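You operate a simulated robot arm through the tools that you are given. There is no shell and no other tool.

You are at the controls of a simulated robot arm. One attempt, no reset.

TASK
Scrub the gate hinge half with the wet brush and let it dry on the rack.
Fine: Wait till no drop is left, press the lid back on the water tub and put the brush back. What is to be rubbed or washed off counts as gone when no trace of it is left.

The check looks at the end state, three seconds after you hand in, the way a careful person would. Anything else that was tipped, shoved, dropped, spilled or broken makes it a failure. Lids that push on must go on centred and level and be pressed home; caps that screw on are set level and turned clockwise until they are tight.

THE ROBOT
A 6-joint arm with a two-finger gripper, fixed in place. Base frame: the origin is at the foot of the arm, x ahead of it, y to its left, z up. Readings come in m, rad, newtons and seconds.
Its first joint turns from -2.897 to 2.897 rad. Payload 2.54 kg.
The TCP is the grasp point between the finger pads, 0.03 m short of the fingertips. In the tool frame z runs along the fingers and y along their closing line. Largest opening 0.116 m; the body of the gripper starts 0.095 m behind the TCP.
Orientation is that of the tool frame in the base frame, as [roll, pitch, yaw] about the fixed x, y, z axes, in that order (R = Rz(yaw) Ry(pitch) Rx(roll)). With the fingers straight down and closing along the base's y, the tool's x points along the base's -x, its y along +y and its z along -z.

THE INTERFACE
- The arm moves only by the tool apply_moves. Its argument "targets" is a list of rows, each a list of 7 numbers: the shift along the tool's x, y, z in m, then the turn, a rotation vector about the tool's x, y, z in rad, then the opening, from 0 (shut) to 1 (fully open). In form: [[x, y, z, wx, wy, wz, claw], ...]. A call has 1 to 20 rows; each row shifts and turns the commanded pose from where the row before left it, along the tool's axes as they then stand. Each row takes 0.2 s and may step no farther than 0.05 m and 0.15 rad from the row before; otherwise, or with a gripper value out of range, the whole call is refused. A pose out of reach is approached as far as the arm can. The call stops where the force on the tool passes 80 N (or 10 N more than at its start, if that is more) or the arm is blocked; 0.2 s more then pass. The fingers move at their own pace (about 0.072 m/s each) and stop on an object; they squeeze with about 37 N. The grip force told is the motor's: it shows also when the fingers shut on nothing. Time passes only in rows, and 0.2 s behind the last, so rows that do not move let the fingers close. The reply holds the time, the measured pose of the TCP, the force on the tool along the base axes, the opening and the grip force, in the units named above and with some noise, with the torque about the TCP (base axes, N m) and any sound that the robot's microphone picked up.
- Cameras (640 x 400 px; columns grow to the right, rows downward): "scene" is fixed at [0.4003, 0.6505, 1.6543]; the picture's right is [-1.00, -0.04, 0.00], its down [-0.04, 0.94, -0.35] and it looks along [0.01, -0.35, -0.94] (base axes); focal length 359 px, centre (320, 200). "wrist" rides on the gripper at [0.069, -0.015, -0.122] in the tool frame; the picture's right is [0.21, 0.98, 0.00], its down [-0.83, 0.18, -0.53] and it looks along [-0.52, 0.11, 0.85] (tool axes); focal length 251 px, centre (320, 200). There is no depth. A picture from a camera that has moved, and an enlarged one, comes with that camera's place and axes in the base frame and with its lens.
- camera(camera): a new picture of that camera. No time passes.
- enlarge(camera, box): a new picture of the part [left, top, right, bottom] of that camera's present view, enlarged. No time passes.
- close_job(): hands the job in; it is judged then, once.

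Nothing tells you positions but the pictures and the camera data. Unless the task says otherwise, let go and move clear before handing in.

The tools are called after ">>>" as a command line: name --pt "numbers of a row" for each row, then --argument value for the rest, lists and objects as JSON in quotes. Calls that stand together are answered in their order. apply_moves: Moves the arm, as the interface text tells. Its arguments: {"type":"object","properties":{"targets":{"type":"array","items":{"type":"array","items":{"type":"number"}}}},"required":["targets"]} The other tools are called the same way: camera (camera) takes a picture; enlarge (camera, box) takes an enlarged picture of a part of a camera's view; close_job () hands the job in.

At the start:

```text
time: 0.0
eef_pos: [0.2638, 0.3759, 1.2452]
tool_rot: [-3.141, -0.001, -3.141]
force: [0.3, 0.0, 0.3]
moment: [-0.02, 0.02, 0.0]
opening: 0.116
grip_force: 0.1
```

scene: 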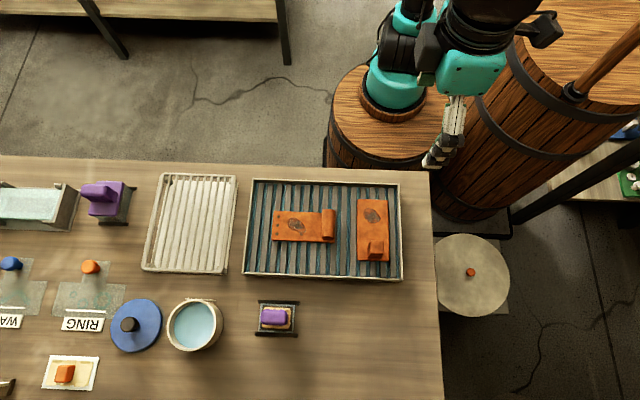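
wrist: 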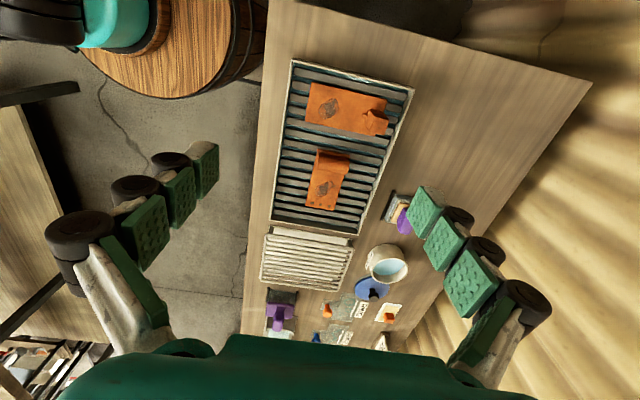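

I see a bench with a tray holding two orange hinge-like parts, a white rack, a water tub with its blue lid beside it, and a few purple or orange handled items. I'll enlarge the picture to tell them apart before moving.

>>> enlarge --camera "scene" --box '[230, 160, 450, 300]'

>>> enlarge --camera "scene" --box '[100, 260, 320, 400]'

>>> enlarge --camera "scene" --box '[0, 160, 240, 300]'

>>> enlarge --camera "scene" --box '[0, 240, 180, 400]'

>>> enlarge --camera "wrist" --box '[230, 50, 450, 350]'

```text
2.86 times, centred on (340, 230) of scene
camera zoom: at [0.4003, 0.6505, 1.6543], right [-1.0, -0.04, 0.0], down [-0.04, 0.94, -0.35], along [0.01, -0.35, -0.94], focal length 1025 px, centre (263, 114)
```

zoom: 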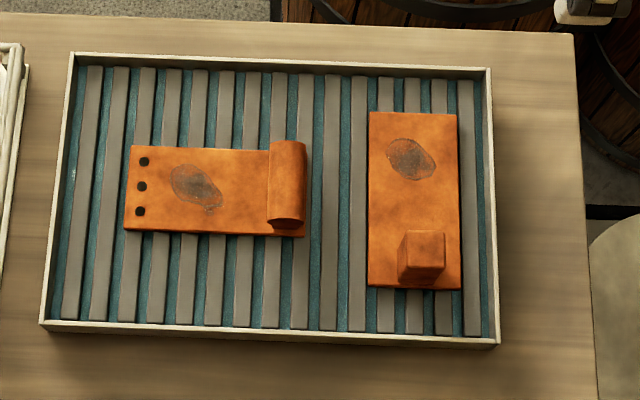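

```text
2.86 times, centred on (210, 330) of scene
camera zoom: at [0.4003, 0.6505, 1.6543], right [-1.0, -0.04, 0.0], down [-0.04, 0.94, -0.35], along [0.01, -0.35, -0.94], focal length 1025 px, centre (634, -171)
```

zoom: 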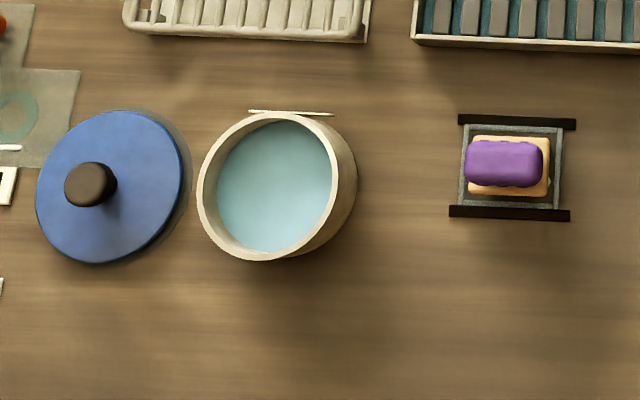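

```text
2.67 times, centred on (120, 230) of scene
camera zoom: at [0.4003, 0.6505, 1.6543], right [-1.0, -0.04, 0.0], down [-0.04, 0.94, -0.35], along [0.01, -0.35, -0.94], focal length 957 px, centre (853, 120)
```

zoom: 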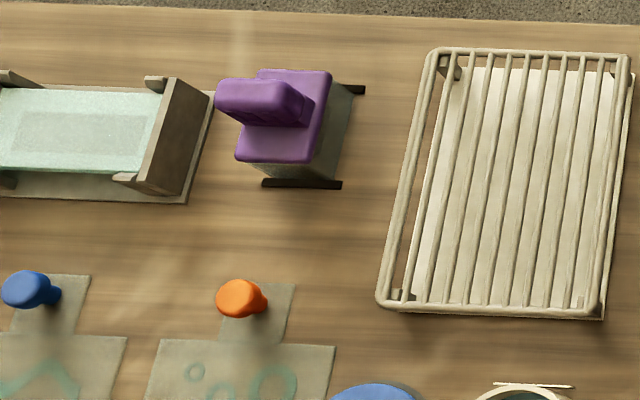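

```text
2.50 times, centred on (90, 320) of scene
camera zoom: at [0.4003, 0.6505, 1.6543], right [-1.0, -0.04, 0.0], down [-0.04, 0.94, -0.35], along [0.01, -0.35, -0.94], focal length 897 px, centre (895, -100)
```

zoom: 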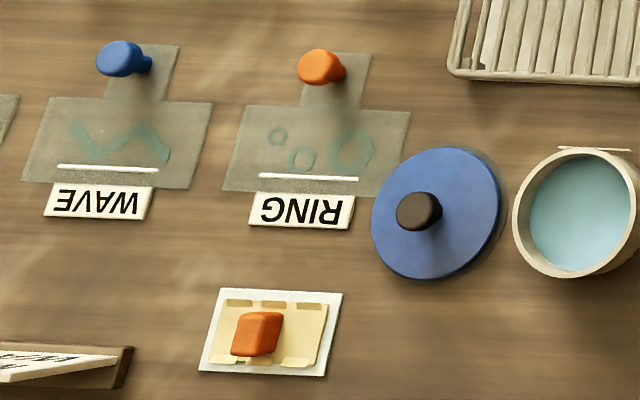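

```text
1.33 times, centred on (340, 200) of wrist
camera zoom: at [0.197, 0.3615, 1.3667], right [-0.21, 0.98, 0.0], down [0.83, 0.18, 0.53], along [0.52, 0.11, -0.85], focal length 335 px, centre (293, 200)
```

zoom: 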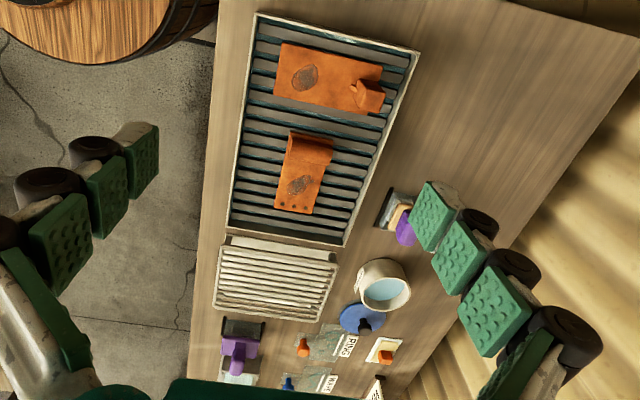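

The two orange parts are in the tray. The left one has three holes and a rolled knuckle, so I take it to be the hinge half. The purple item on the small stand may be the brush, so I'll move the wrist camera over for a closer look.

>>> apply_moves --pt "-0.013 0.036 0.0158 0 0 0 1" --pt "-0.013 0.036 0.0158 0 0 0 1" --pt "-0.013 0.036 0.0158 0 0 0 1" --pt "-0.013 0.036 0.0158 0 0 0 1" --pt "-0.013 0.036 0.0158 0 0 0 1" --pt "-0.013 0.036 0.0158 0 0 0 1"

>>> camera --camera "wrist"

>>> camera --camera "scene"

```text
time: 1.4
eef_pos: [0.344, 0.5911, 1.1527]
tool_rot: [-3.141, 0.001, 3.141]
force: [0.3, -0.3, -0.3]
moment: [0.07, 0.0, 0.03]
opening: 0.1158
grip_force: 0.0
```

```text
taken
camera wrist: at [0.2756, 0.5771, 1.2735], right [-0.21, 0.98, 0.0], down [0.83, 0.18, 0.53], along [0.52, 0.11, -0.85], focal length 251 px, centre (320, 200)
```

wrist: 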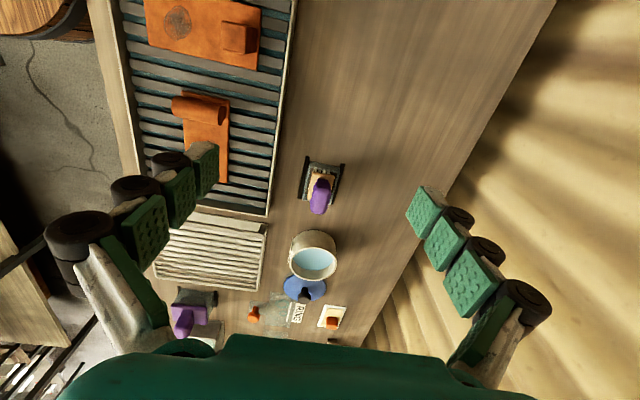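

```text
taken
```

scene: 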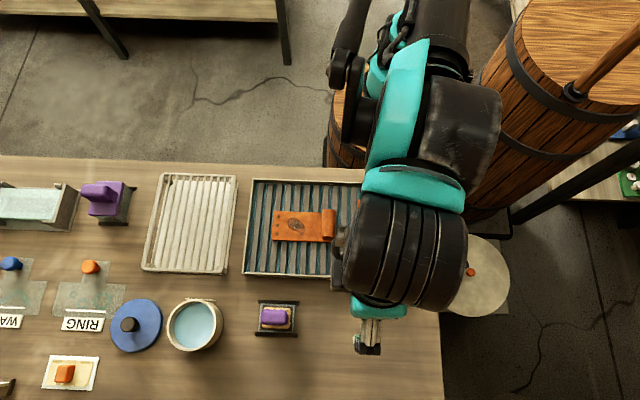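

The purple item's top works out to about (0.486, 0.623, 0.91). I'll enlarge the wrist view around it, the tub and the rack.

>>> enlarge --camera "wrist" --box '[280, 140, 360, 220]'

>>> enlarge --camera "wrist" --box '[240, 220, 360, 350]'

>>> enlarge --camera "wrist" --box '[140, 200, 280, 350]'

>>> enlarge --camera "wrist" --box '[100, 0, 310, 210]'

>>> enlarge --camera "scene" --box '[240, 290, 310, 345]'

>>> enlarge --camera "scene" --box '[60, 165, 140, 235]'

```text
5.00 times, centred on (320, 180) of wrist
camera zoom: at [0.2756, 0.5771, 1.2735], right [-0.21, 0.98, 0.0], down [0.83, 0.18, 0.53], along [0.52, 0.11, -0.85], focal length 1257 px, centre (320, 300)
```

zoom: 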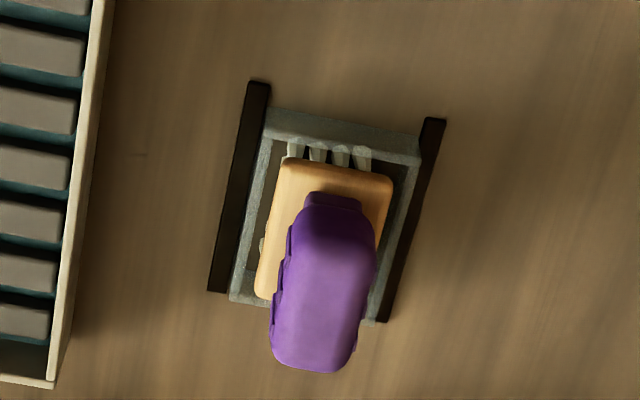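

```text
3.08 times, centred on (300, 285) of wrist
camera zoom: at [0.2756, 0.5771, 1.2735], right [-0.21, 0.98, 0.0], down [0.83, 0.18, 0.53], along [0.52, 0.11, -0.85], focal length 774 px, centre (382, -62)
```

zoom: 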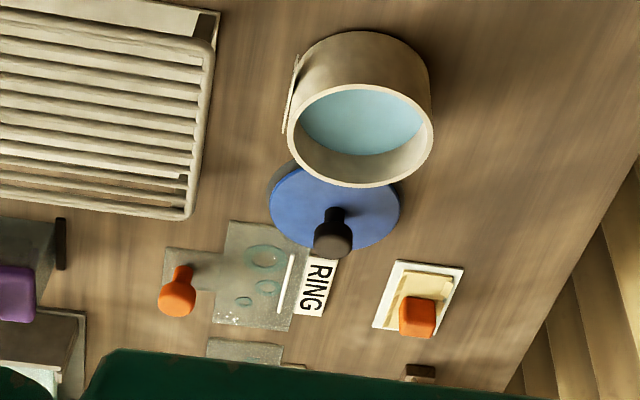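

```text
2.67 times, centred on (210, 275) of wrist
camera zoom: at [0.2756, 0.5771, 1.2735], right [-0.21, 0.98, 0.0], down [0.83, 0.18, 0.53], along [0.52, 0.11, -0.85], focal length 670 px, centre (613, 0)
```

zoom: 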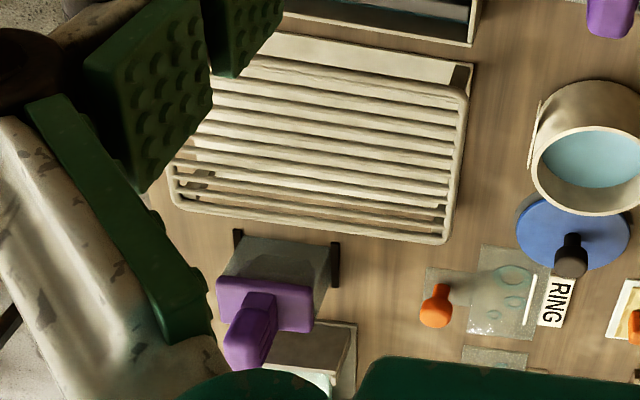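

```text
1.90 times, centred on (205, 105) of wrist
camera zoom: at [0.2756, 0.5771, 1.2735], right [-0.21, 0.98, 0.0], down [0.83, 0.18, 0.53], along [0.52, 0.11, -0.85], focal length 479 px, centre (539, 381)
```

zoom: 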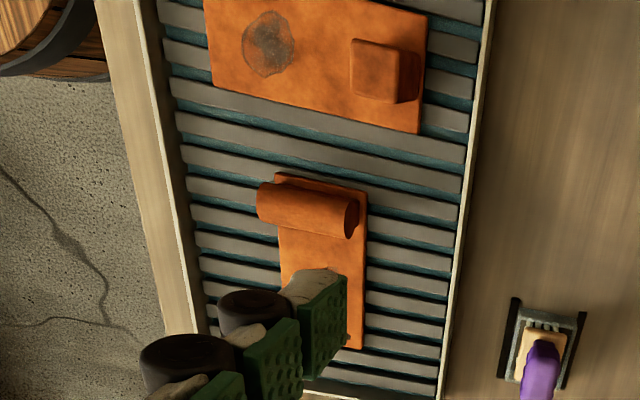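

```text
7.27 times, centred on (275, 318) of scene
camera zoom: at [0.4003, 0.6505, 1.6543], right [-1.0, -0.04, 0.0], down [-0.04, 0.94, -0.35], along [0.01, -0.35, -0.94], focal length 2609 px, centre (647, -654)
```

zoom: 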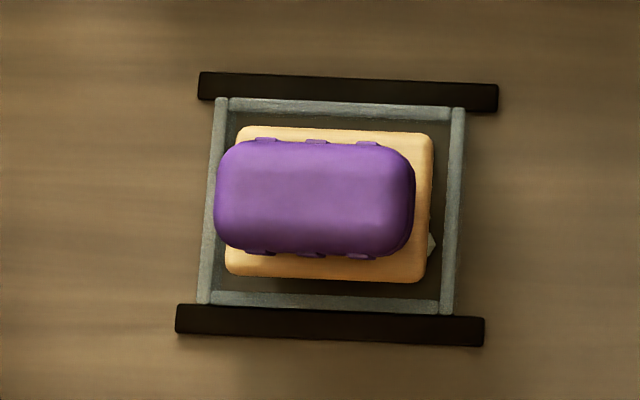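

```text
5.71 times, centred on (100, 200) of scene
camera zoom: at [0.4003, 0.6505, 1.6543], right [-1.0, -0.04, 0.0], down [-0.04, 0.94, -0.35], along [0.01, -0.35, -0.94], focal length 2050 px, centre (1577, 200)
```

zoom: 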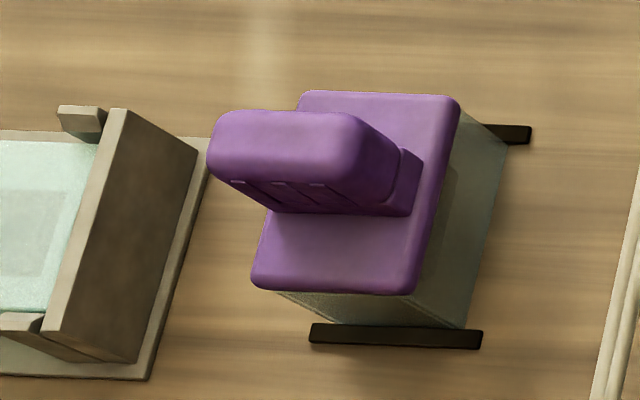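

The item with bristles, a wooden body and a purple handle on the small stand is the brush, at about (0.486, 0.62), and the bench top is near z = 0.86. I'll go closer to the tub, lid and rack and measure them.

>>> apply_moves --pt "-0.04 0.01 0.017 0 0 0 1" --pt "-0.04 0.01 0.017 0 0 0 1" --pt "-0.04 0.01 0.017 0 0 0 1" --pt "-0.03 0.0 0.017 0 0 0 1"

>>> camera --camera "wrist"

>>> enlarge --camera "wrist" --box '[220, 120, 400, 270]'

>>> enlarge --camera "wrist" --box '[260, 20, 400, 140]'

```text
time: 2.4
eef_pos: [0.4942, 0.6222, 1.0832]
tool_rot: [-3.141, -0.002, 3.141]
force: [0.2, -0.6, -0.3]
moment: [0.03, -0.02, 0.01]
opening: 0.1161
grip_force: 0.0
```

```text
taken
camera wrist: at [0.4257, 0.607, 1.204], right [-0.21, 0.98, 0.0], down [0.83, 0.18, 0.53], along [0.52, 0.12, -0.85], focal length 251 px, centre (320, 200)
```

wrist: 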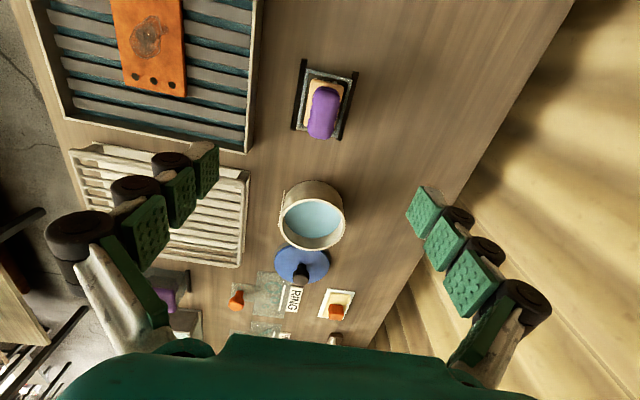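

```text
2.67 times, centred on (310, 195) of wrist
camera zoom: at [0.4257, 0.607, 1.204], right [-0.21, 0.98, 0.0], down [0.83, 0.18, 0.53], along [0.52, 0.12, -0.85], focal length 670 px, centre (347, 213)
```

zoom: 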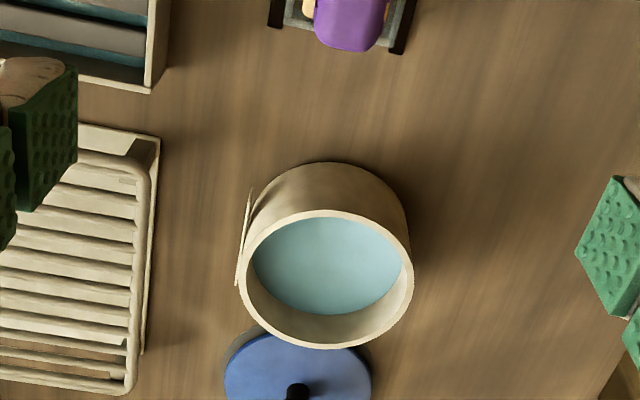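

```text
3.33 times, centred on (330, 80) of wrist
camera zoom: at [0.4257, 0.607, 1.204], right [-0.21, 0.98, 0.0], down [0.83, 0.18, 0.53], along [0.52, 0.12, -0.85], focal length 838 px, centre (287, 600)
```

zoom: 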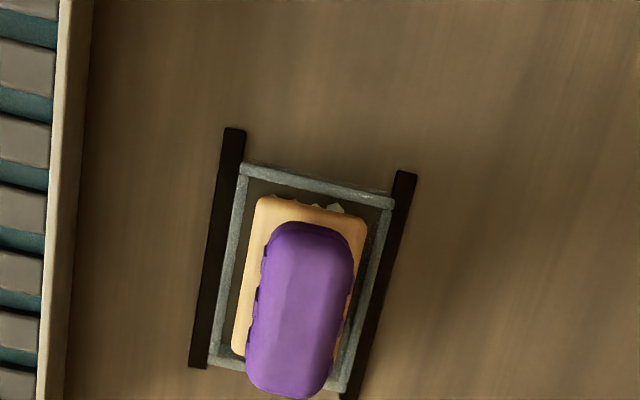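

I put the tub rim centre at about (0.645, 0.645, 0.914) and the brush handle at about (0.487, 0.624), top near z = 0.92. I'm lowering over the brush and checking alignment before gripping.

>>> apply_moves --pt "0.0025 0.0005 0.041 0 0 0 1" --pt "0.0025 0.0005 0.041 0 0 0 1" --pt "0.0025 0.0005 0.036 0 0 0 1" --pt "0 0 0 0 0 0 1"

>>> camera --camera "wrist"

>>> enlarge --camera "scene" --box '[230, 270, 330, 350]'

```text
time: 3.4
eef_pos: [0.4871, 0.6253, 0.964]
tool_rot: [-3.141, -0.001, 3.141]
force: [-0.5, -0.4, -0.3]
moment: [0.01, 0.01, 0.0]
opening: 0.1161
grip_force: 0.1
```

```text
taken
camera wrist: at [0.4185, 0.6092, 1.0857], right [-0.21, 0.98, 0.0], down [0.83, 0.18, 0.53], along [0.52, 0.11, -0.85], focal length 251 px, centre (320, 200)
```

wrist: 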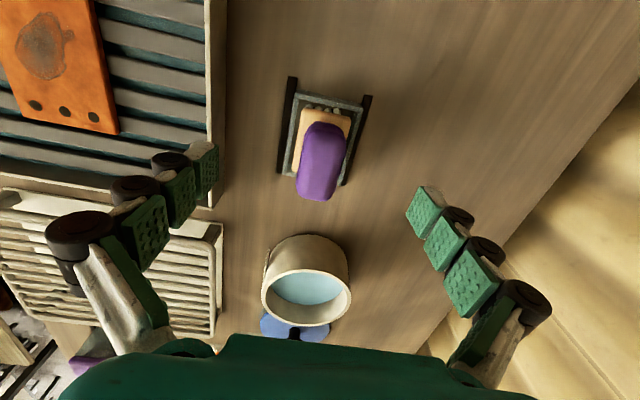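

```text
5.00 times, centred on (280, 310) of scene
camera zoom: at [0.4003, 0.6505, 1.6543], right [-1.0, -0.04, 0.0], down [-0.04, 0.94, -0.35], along [0.01, -0.35, -0.94], focal length 1794 px, centre (520, -350)
```

zoom: 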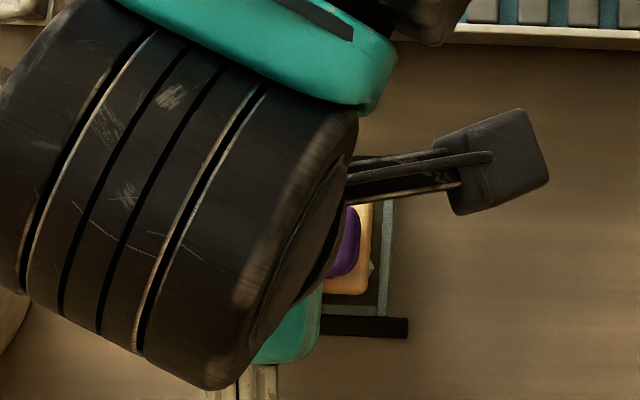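

The handle centre projects exactly onto the grip axis, so alignment is good. I'm descending until the fingertips are just above the wooden body, then closing.

>>> apply_moves --pt "0 -0.0005 0.02 0 0 0 1" --pt "0 0 0.015 0 0 0 1" --pt "0 0 0.012 0 0 0 1" --pt "0 0 0 0 0 0 1"

>>> camera --camera "wrist"

>>> enlarge --camera "wrist" --box '[180, 60, 460, 235]'

```text
time: 4.4
eef_pos: [0.4855, 0.6238, 0.9183]
tool_rot: [-3.141, 0.0, -3.141]
force: [0.3, -0.9, -0.8]
moment: [0.01, 0.02, 0.03]
opening: 0.1159
grip_force: 0.0
```

```text
taken
camera wrist: at [0.4177, 0.6088, 1.0394], right [-0.21, 0.98, 0.0], down [0.83, 0.18, 0.53], along [0.52, 0.11, -0.85], focal length 251 px, centre (320, 200)
```

wrist: 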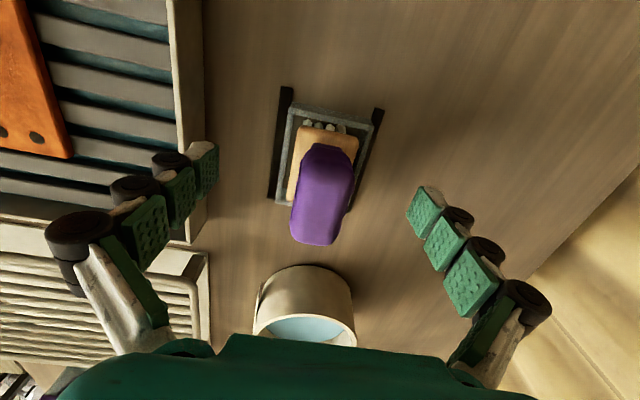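

```text
2.29 times, centred on (320, 148) of wrist
camera zoom: at [0.4177, 0.6088, 1.0394], right [-0.21, 0.98, 0.0], down [0.83, 0.18, 0.53], along [0.52, 0.11, -0.85], focal length 575 px, centre (320, 320)
```

zoom: 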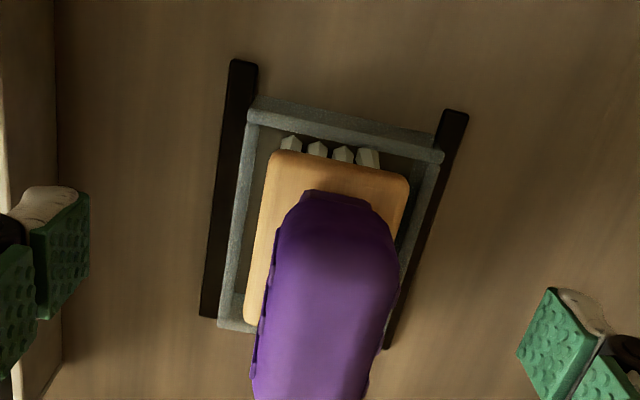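

The fingers straddle the handle just above the wood. I'm closing.

>>> apply_moves --pt "0 0 0 0 0 0 0.6" --pt "0 0 0 0 0 0 0.3" --pt "0 0 0 0 0 0 0.0" --pt "0 0 0 0 0 0 0.0" --pt "0 0 0 0 0 0 0.0"

>>> camera --camera "wrist"

```text
time: 5.6
eef_pos: [0.4862, 0.6229, 0.9186]
tool_rot: [3.141, 0.002, 3.141]
force: [1.6, 7.7, 20.1]
moment: [0.15, 0.04, 0.0]
opening: 0.0265
grip_force: 36.5
```

```text
taken
camera wrist: at [0.4174, 0.6088, 1.0402], right [-0.21, 0.98, 0.0], down [0.83, 0.18, 0.54], along [0.52, 0.12, -0.84], focal length 251 px, centre (320, 200)
```

wrist: 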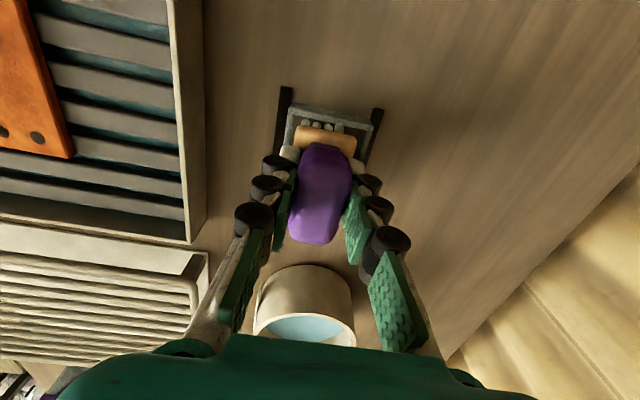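

I have the handle, with an opening of 0.0265 m, and there is a small upward push. I'm lifting gently and watching the forces.

>>> apply_moves --pt "0 0 -0.003 0 0 0 0.0" --pt "0 0 -0.003 0 0 0 0.0"

>>> camera --camera "wrist"

```text
time: 6.2
eef_pos: [0.4869, 0.6232, 0.924]
tool_rot: [3.141, -0.001, -3.14]
force: [-0.2, 0.6, -2.8]
moment: [0.01, -0.01, 0.0]
opening: 0.0265
grip_force: 37.4
```

```text
taken
camera wrist: at [0.4182, 0.6085, 1.0453], right [-0.21, 0.98, 0.0], down [0.83, 0.18, 0.53], along [0.52, 0.11, -0.85], focal length 251 px, centre (320, 200)
```

wrist: 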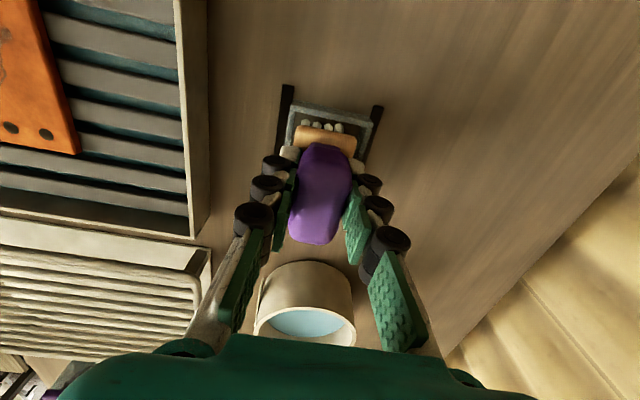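

The brush's weight (about 2.8 N) is now on the tool. I'm lifting higher and checking the grip.

>>> apply_moves --pt "0 0 -0.02 0 0 0 0.0" --pt "0 0 -0.03 0 0 0 0.0" --pt "0 0 -0.04 0 0 0 0.0" --pt "0 0 -0.02 0 0 0 0.0"

>>> camera --camera "wrist"

>>> camera --camera "scene"

>>> enlarge --camera "wrist" --box '[240, 80, 400, 250]'

```text
time: 7.2
eef_pos: [0.4858, 0.623, 1.0339]
tool_rot: [3.141, -0.001, 3.14]
force: [0.2, -0.1, -2.3]
moment: [-0.02, 0.01, -0.04]
opening: 0.0262
grip_force: 37.1
```

```text
taken
camera wrist: at [0.418, 0.6086, 1.1554], right [-0.21, 0.98, 0.0], down [0.83, 0.18, 0.53], along [0.52, 0.11, -0.85], focal length 251 px, centre (320, 200)
```

wrist: 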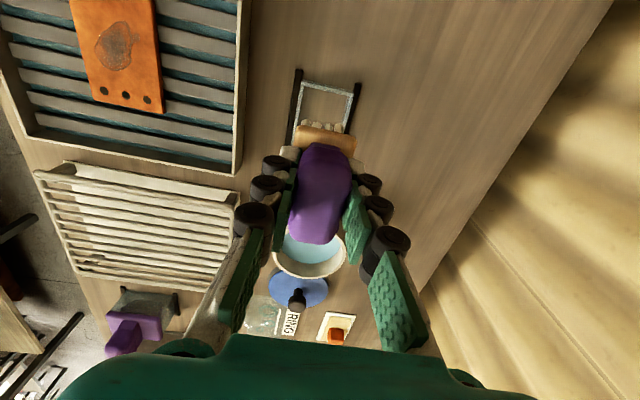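

```text
taken
```

scene: 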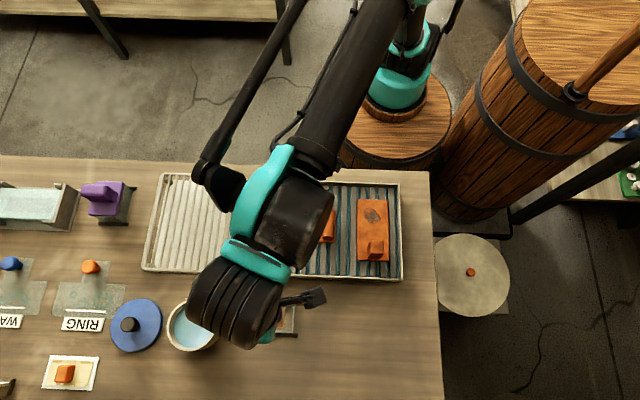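

```text
2.35 times, centred on (320, 165) of wrist
camera zoom: at [0.418, 0.6086, 1.1554], right [-0.21, 0.98, 0.0], down [0.83, 0.18, 0.53], along [0.52, 0.11, -0.85], focal length 592 px, centre (320, 282)
```

zoom: 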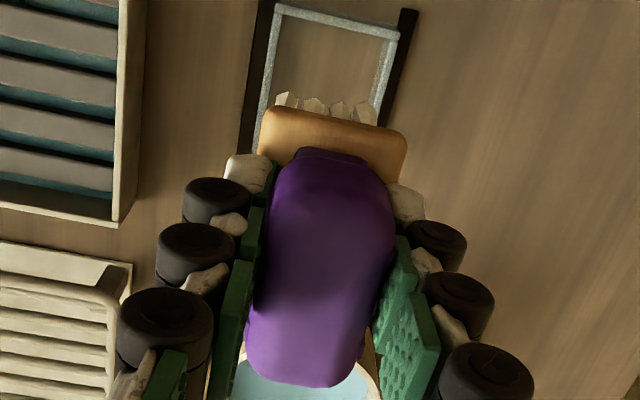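

The brush is held firmly and its bristles are visible. I'm carrying it over the tub centre (about (0.645, 0.645), rim near z = 0.916), staying above the rim, and checking from there.

>>> apply_moves --pt "-0.0398 0.0055 0.0 0 0 0 0.0" --pt "-0.0398 0.0055 0.0 0 0 0 0.0" --pt "-0.0398 0.0055 0.0 0 0 0 0.0" --pt "-0.0398 0.0055 0.0 0 0 0 0.0" --pt "0 0 0.02 0 0 0 0"

>>> camera --camera "wrist"

>>> enlarge --camera "wrist" --box '[220, 60, 420, 240]'

>>> camera --camera "scene"

```text
time: 8.4
eef_pos: [0.6452, 0.6438, 1.0139]
tool_rot: [-3.141, 0.001, -3.14]
force: [0.1, -0.2, -2.9]
moment: [0.03, -0.02, 0.02]
opening: 0.0265
grip_force: 36.7
```

```text
taken
camera wrist: at [0.5772, 0.6303, 1.1353], right [-0.21, 0.98, 0.0], down [0.83, 0.18, 0.53], along [0.52, 0.11, -0.85], focal length 251 px, centre (320, 200)
```

wrist: 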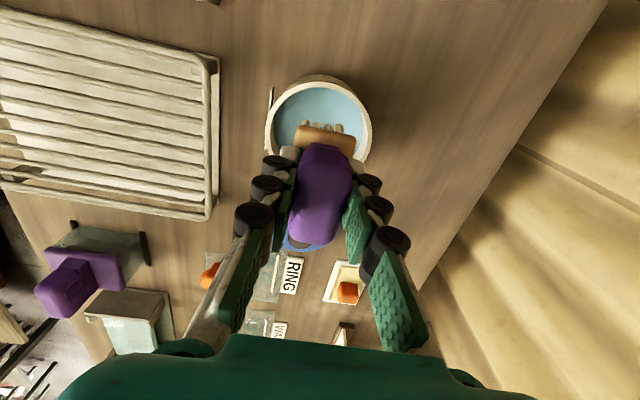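

```text
2.22 times, centred on (320, 150) of wrist
camera zoom: at [0.5772, 0.6303, 1.1353], right [-0.21, 0.98, 0.0], down [0.83, 0.18, 0.53], along [0.52, 0.11, -0.85], focal length 559 px, centre (320, 311)
```

zoom: 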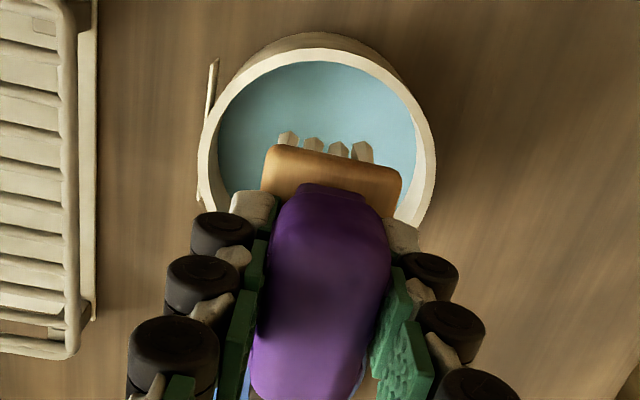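

```text
taken
```

scene: 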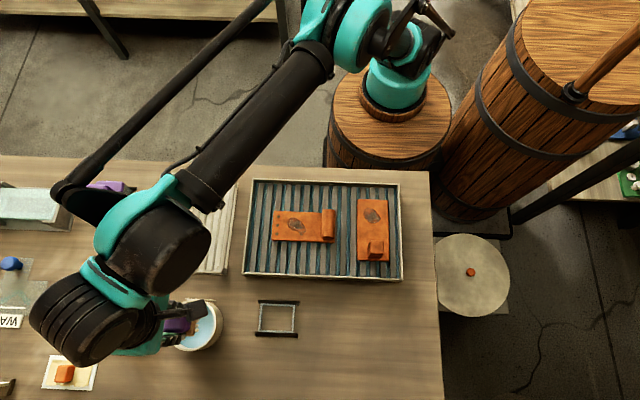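

The brush is centred over the tub to within a few millimetres, and the water lies about 15 mm below the rim. I'm lowering it so the bristles dip in, then pausing.

>>> apply_moves --pt "-0.001 0.001 0.02 0 0 0 0.0" --pt "0 0 0.02 0 0 0 0.0" --pt "0 0 0.012 0 0 0 0.0" --pt "0 0 0.008 0 0 0 0.0" --pt "0 0 0.006 0 0 0 0.0" --pt "0 0 0 0 0 0 0.0"

>>> enlarge --camera "wrist" --box '[220, 60, 420, 240]'

>>> enlarge --camera "scene" --box '[130, 270, 250, 370]'

```text
time: 9.8
eef_pos: [0.6461, 0.6463, 0.9488]
tool_rot: [3.139, 0.003, -3.14]
force: [3.1, 3.8, 11.9]
moment: [0.1, -0.13, 0.03]
opening: 0.0267
grip_force: 36.8
```

```text
2.22 times, centred on (320, 150) of wrist
camera zoom: at [0.5776, 0.6315, 1.0701], right [-0.21, 0.98, 0.0], down [0.83, 0.18, 0.54], along [0.52, 0.12, -0.84], focal length 559 px, centre (320, 311)
```

zoom: 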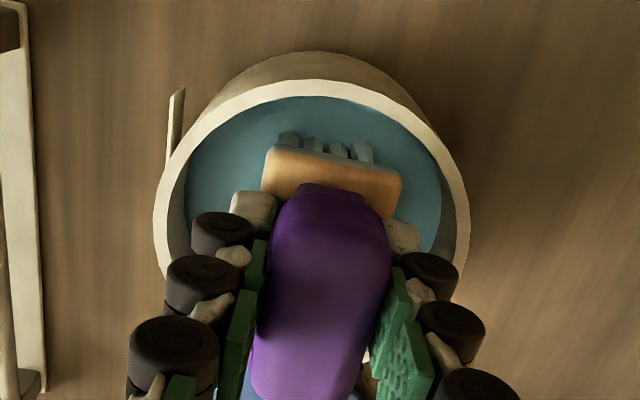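

```text
4.00 times, centred on (190, 320) of scene
camera zoom: at [0.4003, 0.6505, 1.6543], right [-1.0, -0.04, 0.0], down [-0.04, 0.94, -0.35], along [0.01, -0.35, -0.94], focal length 1435 px, centre (840, -280)
```

zoom: 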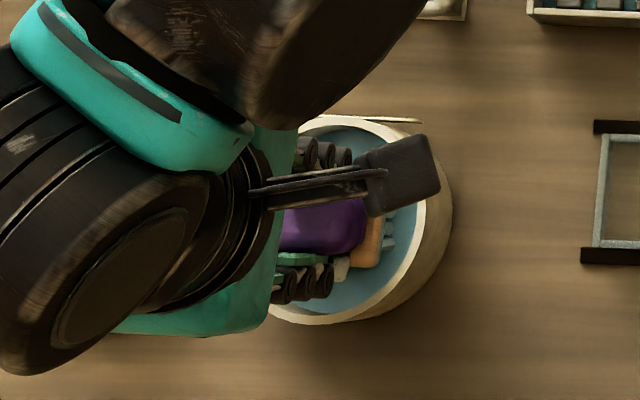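

The bristles are under the surface. There is a light contact of about 15 N, so I'm easing up a few millimetres, holding to soak, then lifting just clear to look.

>>> apply_moves --pt "0 0 -0.003 0 0 0 0.0" --pt "0 0 0 0 0 0 0.0" --pt "0 0 0 0 0 0 0.0" --pt "0 0 0 0 0 0 0.0" --pt "0 0 0 0 0 0 0.0"

>>> enlarge --camera "wrist" --box '[220, 60, 420, 240]'

```text
time: 11.0
eef_pos: [0.6465, 0.6454, 0.9507]
tool_rot: [-3.141, 0.0, -3.141]
force: [0.7, -0.5, -1.3]
moment: [-0.04, 0.0, 0.03]
opening: 0.0264
grip_force: 37.3
```

```text
2.22 times, centred on (320, 150) of wrist
camera zoom: at [0.5778, 0.6318, 1.0723], right [-0.21, 0.98, 0.0], down [0.83, 0.18, 0.53], along [0.52, 0.11, -0.85], focal length 559 px, centre (320, 311)
```

zoom: 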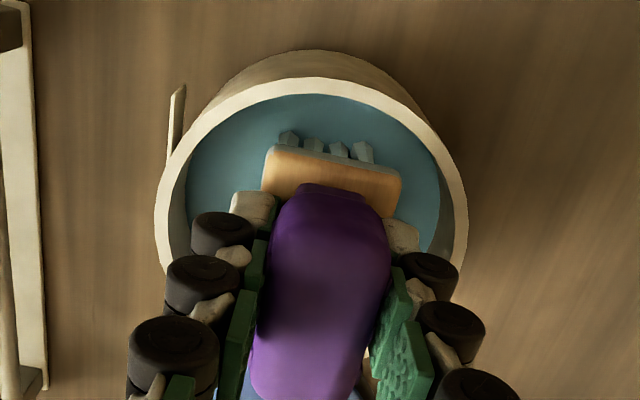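

Contact is gone. I'm raising the bristles just above the water and letting the brush drip over the tub.

>>> apply_moves --pt "0 0 -0.01 0 0 0 0.0" --pt "0 0 -0.015 0 0 0 0.0" --pt "0 0 0 0 0 0 0.0"

>>> enlarge --camera "wrist" --box '[220, 60, 420, 240]'

>>> enlarge --camera "scene" --box '[130, 270, 250, 370]'

```text
time: 11.8
eef_pos: [0.6463, 0.6463, 0.9754]
tool_rot: [-3.141, 0.001, -3.14]
force: [-0.3, -1.1, -1.8]
moment: [0.03, -0.03, 0.0]
opening: 0.0263
grip_force: 37.0
```

```text
2.22 times, centred on (320, 150) of wrist
camera zoom: at [0.578, 0.6319, 1.0973], right [-0.21, 0.98, 0.0], down [0.83, 0.18, 0.53], along [0.52, 0.11, -0.85], focal length 559 px, centre (320, 311)
```

zoom: 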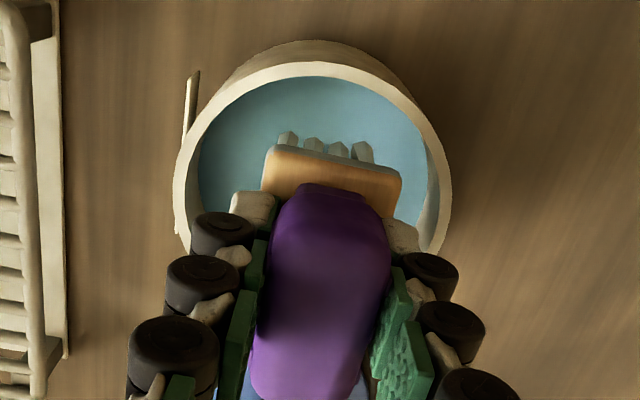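

```text
4.00 times, centred on (190, 320) of scene
camera zoom: at [0.4003, 0.6505, 1.6543], right [-1.0, -0.04, 0.0], down [-0.04, 0.94, -0.35], along [0.01, -0.35, -0.94], focal length 1435 px, centre (840, -280)
```

zoom: 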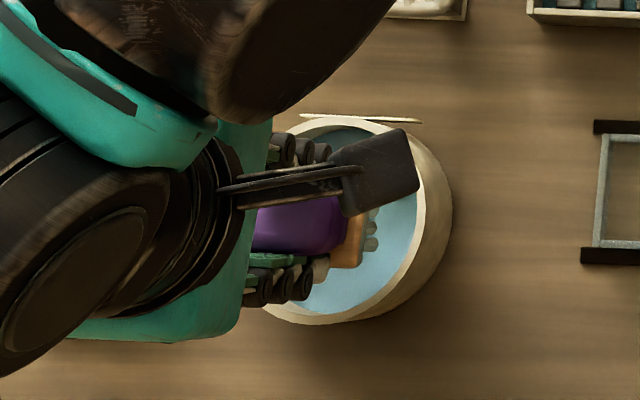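

The brush is wet, so I'm holding it over the tub for a couple of seconds to shed drops. Then I'll lift and carry it to above the dark patch at about (0.458, 0.428).

>>> apply_moves --pt "0 0 0 0 0 0 0" --pt "0 0 0 0 0 0 0" --pt "0 0 0 0 0 0 0" --pt "0 0 0 0 0 0 0" --pt "0 0 0 0 0 0 0" --pt "0 0 0 0 0 0 0" --pt "0 0 0 0 0 0 0" --pt "0 0 0 0 0 0 0" --pt "0 0 -0.04 0 0 0 0" --pt "0.0269 -0.0312 0 0 0 0 0" --pt "0.0269 -0.0312 0 0 0 0 0" --pt "0.0269 -0.0312 0 0 0 0 0" --pt "0.0269 -0.0312 0 0 0 0 0" --pt "0.0269 -0.0312 0 0 0 0 0" --pt "0.0269 -0.0312 0 0 0 0 0" --pt "0.0269 -0.0312 0 0 0 0 0" --pt "0 0 0 0 0 0 0"

>>> camera --camera "wrist"

>>> camera --camera "scene"

>>> enlarge --camera "wrist" --box '[220, 40, 420, 240]'

```text
time: 15.4
eef_pos: [0.4577, 0.4281, 1.0161]
tool_rot: [3.142, 0.001, -3.141]
force: [0.1, 0.5, -2.9]
moment: [-0.03, 0.02, 0.0]
opening: 0.0266
grip_force: 36.7
```

```text
taken
camera wrist: at [0.3896, 0.4129, 1.1369], right [-0.21, 0.98, 0.0], down [0.83, 0.18, 0.53], along [0.52, 0.11, -0.85], focal length 251 px, centre (320, 200)
```

wrist: 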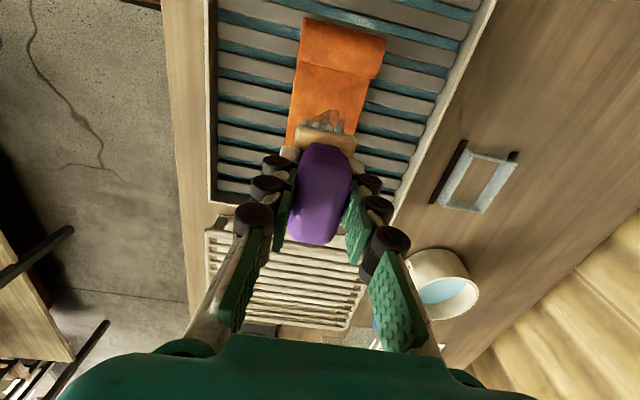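

```text
taken
```

scene: 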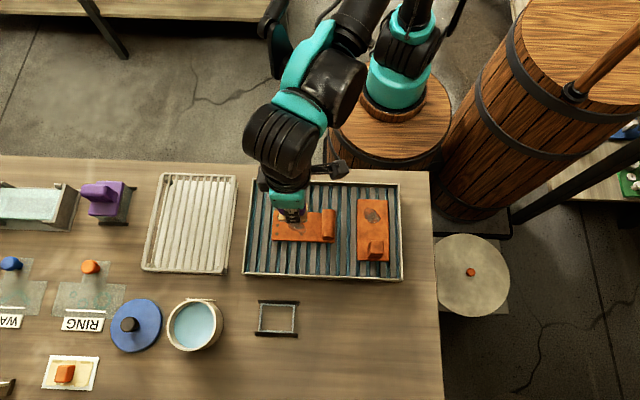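

```text
2.00 times, centred on (320, 140) of wrist
camera zoom: at [0.3896, 0.4129, 1.1369], right [-0.21, 0.98, 0.0], down [0.83, 0.18, 0.53], along [0.52, 0.11, -0.85], focal length 503 px, centre (320, 320)
```

zoom: 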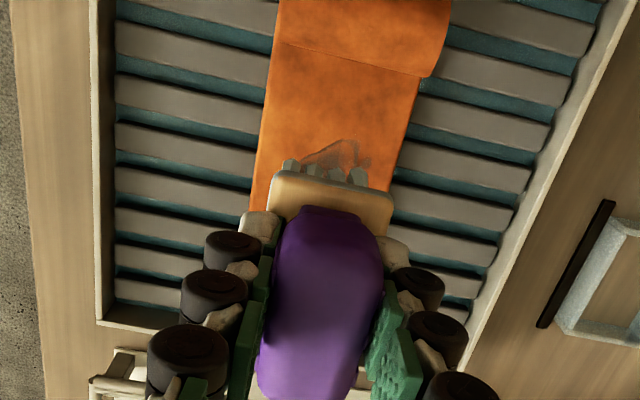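

The brush is above the patch. I'm descending in small steps to feel for contact.

>>> apply_moves --pt "0 0 0.03 0 0 0 0" --pt "0 0 0.02 0 0 0 0" --pt "0 0 0.006 0 0 0 0" --pt "0 0 0.004 0 0 0 0" --pt "0 0 0.003 0 0 0 0"

>>> enlarge --camera "wrist" --box '[220, 40, 420, 240]'

```text
time: 16.6
eef_pos: [0.4585, 0.4274, 0.952]
tool_rot: [3.141, 0.002, -3.141]
force: [-0.2, 0.6, -2.3]
moment: [-0.01, 0.03, 0.0]
opening: 0.0266
grip_force: 37.0
```

```text
2.00 times, centred on (320, 140) of wrist
camera zoom: at [0.3898, 0.4131, 1.0739], right [-0.21, 0.98, 0.0], down [0.83, 0.18, 0.53], along [0.52, 0.11, -0.85], focal length 503 px, centre (320, 320)
```

zoom: 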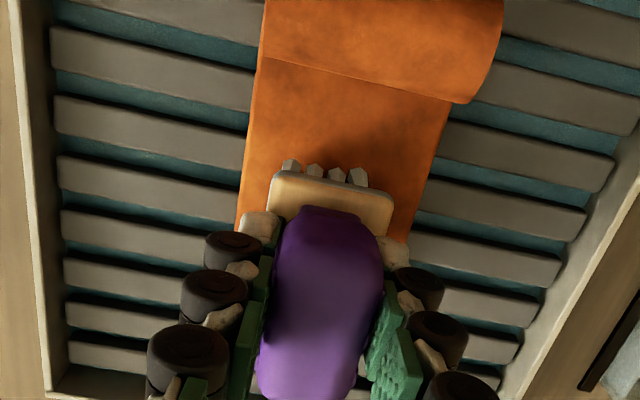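

>>> apply_moves --pt "0 0 0.002 0 0 0 0" --pt "0 0 0.002 0 0 0 0"

```text
time: 17.2
eef_pos: [0.4584, 0.4275, 0.949]
tool_rot: [3.141, 0.0, -3.141]
force: [-1.5, 0.0, -2.7]
moment: [0.04, 0.02, 0.01]
opening: 0.0265
grip_force: 37.0
```

Still no contact at z = 0.949, so I'm continuing down gently.

>>> apply_moves --pt "0 0 0.002 0 0 0 0" --pt "0 0 0.001 0 0 0 0"

>>> apply_moves --pt "0 0 0.0015 0 0 0 0" --pt "0 0 0.0015 0 0 0 0"

```text
time: 17.8
eef_pos: [0.4589, 0.4281, 0.9472]
tool_rot: [3.14, 0.003, -3.141]
force: [5.6, 4.4, 63.1]
moment: [0.03, -0.04, 0.04]
opening: 0.0265
grip_force: 36.7
```

```text
time: 18.1
eef_pos: [0.4569, 0.4281, 0.9475]
tool_rot: [3.141, 0.001, -3.141]
force: [-4.6, -5.1, 31.4]
moment: [-0.41, 0.39, -0.01]
opening: 0.0266
grip_force: 37.6
stopped in row 1: the force on the tool passed its limit at 86 N (the readings are from after the stop); the commanded pose is now the measured one
```

The bristles touch at z ≈ 0.9475 and the contact is stiff. I'm easing off slightly and trying a first gentle stroke to see whether the plate stays put.

>>> apply_moves --pt "0 0 -0.0005 0 0 0 0" --pt "0.006 0 0 0 0 0 0" --pt "0 0 0 0 0 0 0"

>>> enlarge --camera "wrist" --box '[220, 40, 420, 240]'

>>> enlarge --camera "scene" --box '[230, 160, 450, 300]'

```text
time: 18.9
eef_pos: [0.4554, 0.4286, 0.9481]
tool_rot: [3.139, 0.007, 3.139]
force: [50.7, -1.9, 62.0]
moment: [-0.15, -1.55, 0.08]
opening: 0.0266
grip_force: 37.0
```

```text
2.00 times, centred on (320, 140) of wrist
camera zoom: at [0.3872, 0.4128, 1.0684], right [-0.21, 0.98, 0.0], down [0.82, 0.18, 0.54], along [0.53, 0.12, -0.84], focal length 503 px, centre (320, 320)
```

zoom: 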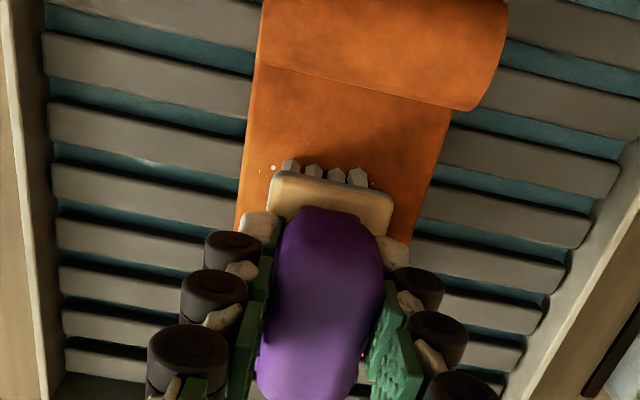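

```text
2.86 times, centred on (340, 230) of scene
camera zoom: at [0.4003, 0.6505, 1.6543], right [-1.0, -0.04, 0.0], down [-0.04, 0.94, -0.35], along [0.01, -0.35, -0.94], focal length 1025 px, centre (263, 114)
```

zoom: 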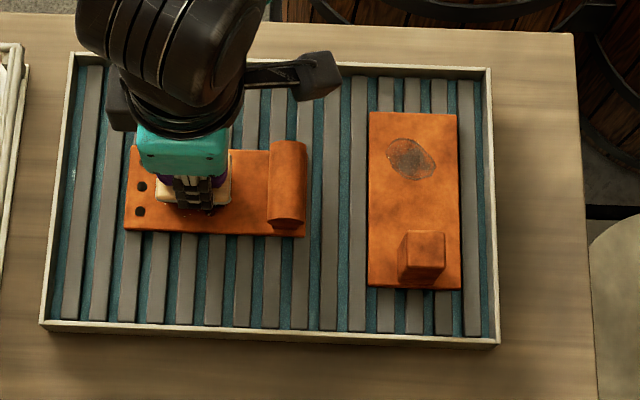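

Friction is high at this pressure, and water drops already show on the plate. I'll lift a millimetre or so to lower the pressure, then stroke.

>>> apply_moves --pt "0 0 -0.001 0 0 0 0" --pt "0 0 0 0 0 0 0"

>>> apply_moves --pt "-0.004 0 0 0 0 0 0" --pt "-0.004 0 0 0 0 0 0"

```text
time: 19.6
eef_pos: [0.4518, 0.4275, 0.948]
tool_rot: [-3.14, 0.0, -3.141]
force: [22.4, -2.4, 26.2]
moment: [-0.1, -0.92, 0.02]
opening: 0.0264
grip_force: 37.3
```

```text
time: 20.1
eef_pos: [0.4588, 0.4278, 0.9473]
tool_rot: [3.14, 0.0, -3.14]
force: [-12.8, 0.4, 14.6]
moment: [-0.24, 0.7, -0.19]
opening: 0.0268
grip_force: 36.2
```

Pressure is now moderate at about 15 N. I'm scrubbing back and forth over the patch in several lanes.

>>> apply_moves --pt "0.01 0 0 0 0 0 0" --pt "-0.01 0 0 0 0 0 0" --pt "-0.01 0 0 0 0 0 0" --pt "0.01 0 0 0 0 0 0" --pt "0.01 0.006 0 0 0 0 0" --pt "-0.01 0 0 0 0 0 0" --pt "-0.01 0 0 0 0 0 0" --pt "0.01 0 0 0 0 0 0" --pt "0.01 -0.006 0 0 0 0 0" --pt "-0.01 -0.006 0 0 0 0 0" --pt "-0.01 0 0 0 0 0 0" --pt "0.01 0 0 0 0 0 0" --pt "0.01 0 0 0 0 0 0" --pt "-0.01 0.006 0 0 0 0 0" --pt "0 0 0 0 0 0 0"

>>> enlarge --camera "scene" --box '[230, 160, 450, 300]'

>>> enlarge --camera "wrist" --box '[220, 40, 420, 240]'

```text
time: 23.4
eef_pos: [0.4618, 0.4283, 0.9466]
tool_rot: [3.141, 0.002, -3.141]
force: [-0.6, 0.6, -2.1]
moment: [0.02, 0.01, -0.05]
opening: 0.0266
grip_force: 37.3
```

```text
2.86 times, centred on (340, 230) of scene
camera zoom: at [0.4003, 0.6505, 1.6543], right [-1.0, -0.04, 0.0], down [-0.04, 0.94, -0.35], along [0.01, -0.35, -0.94], focal length 1025 px, centre (263, 114)
```

zoom: 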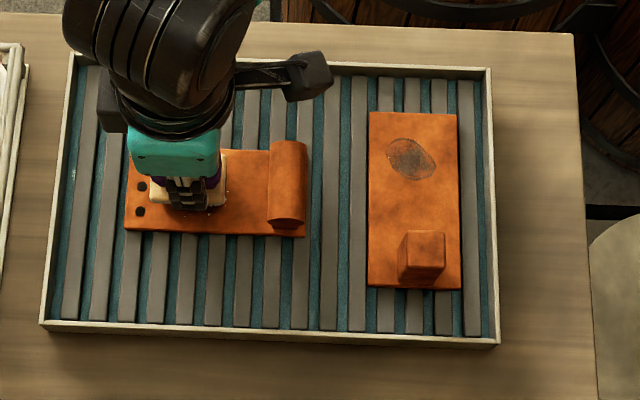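

```text
2.00 times, centred on (320, 140) of wrist
camera zoom: at [0.3924, 0.4138, 1.0693], right [-0.21, 0.98, 0.0], down [0.83, 0.18, 0.54], along [0.52, 0.12, -0.84], focal length 503 px, centre (320, 320)
```

zoom: 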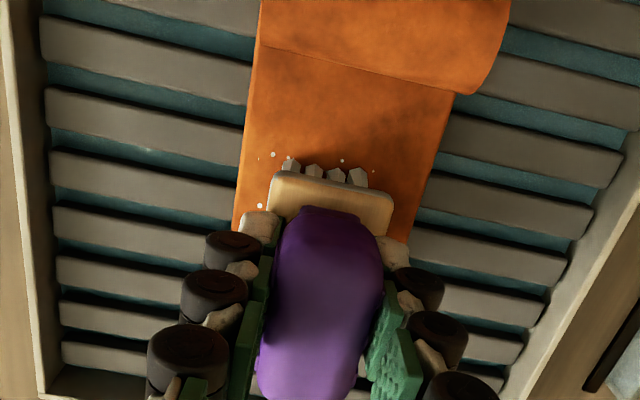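

The plate has not shifted. I'm lifting and moving aside to look at the patch.

>>> apply_moves --pt "0 0 -0.03 0 0 0 0" --pt "-0.04 0 0 0 0 0 0" --pt "0 0 0 0 0 0 0"

>>> camera --camera "wrist"

>>> enlarge --camera "wrist" --box '[230, 20, 410, 160]'

>>> enlarge --camera "scene" --box '[260, 190, 350, 250]'

```text
time: 24.1
eef_pos: [0.5018, 0.428, 0.9773]
tool_rot: [3.139, 0.002, 3.141]
force: [0.6, 0.0, -1.7]
moment: [0.0, 0.02, -0.02]
opening: 0.0264
grip_force: 36.7
```

```text
taken
camera wrist: at [0.4327, 0.4134, 1.0988], right [-0.21, 0.98, 0.0], down [0.83, 0.18, 0.54], along [0.52, 0.12, -0.84], focal length 251 px, centre (320, 200)
```

wrist: 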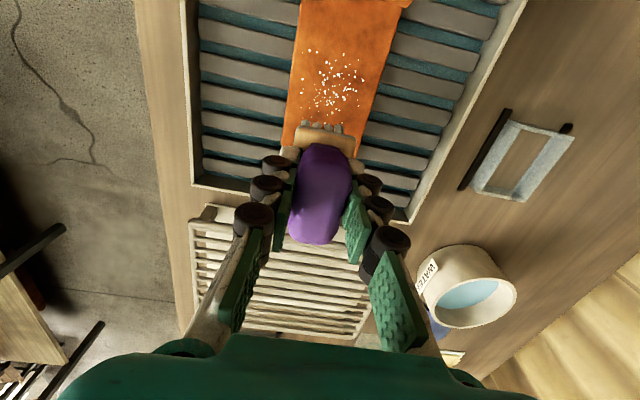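

```text
2.86 times, centred on (320, 90) of wrist
camera zoom: at [0.4327, 0.4134, 1.0988], right [-0.21, 0.98, 0.0], down [0.83, 0.18, 0.54], along [0.52, 0.12, -0.84], focal length 718 px, centre (320, 514)
```

zoom: 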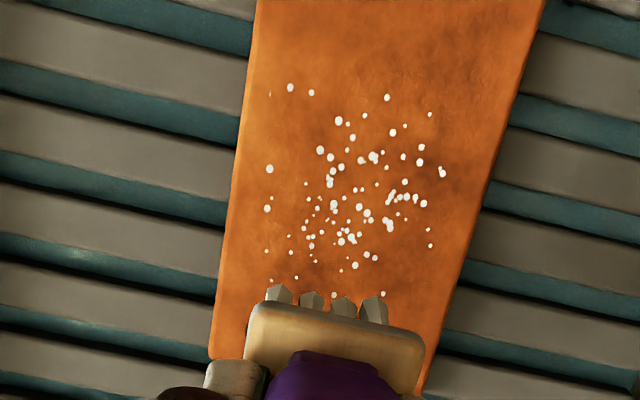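

```text
6.67 times, centred on (305, 220) of scene
camera zoom: at [0.4003, 0.6505, 1.6543], right [-1.0, -0.04, 0.0], down [-0.04, 0.94, -0.35], along [0.01, -0.35, -0.94], focal length 2392 px, centre (420, 67)
```

zoom: 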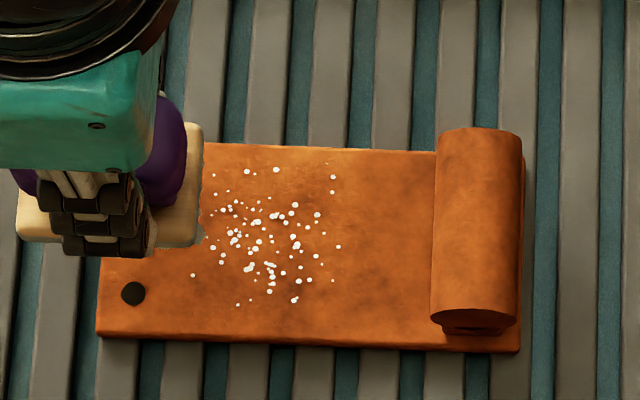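

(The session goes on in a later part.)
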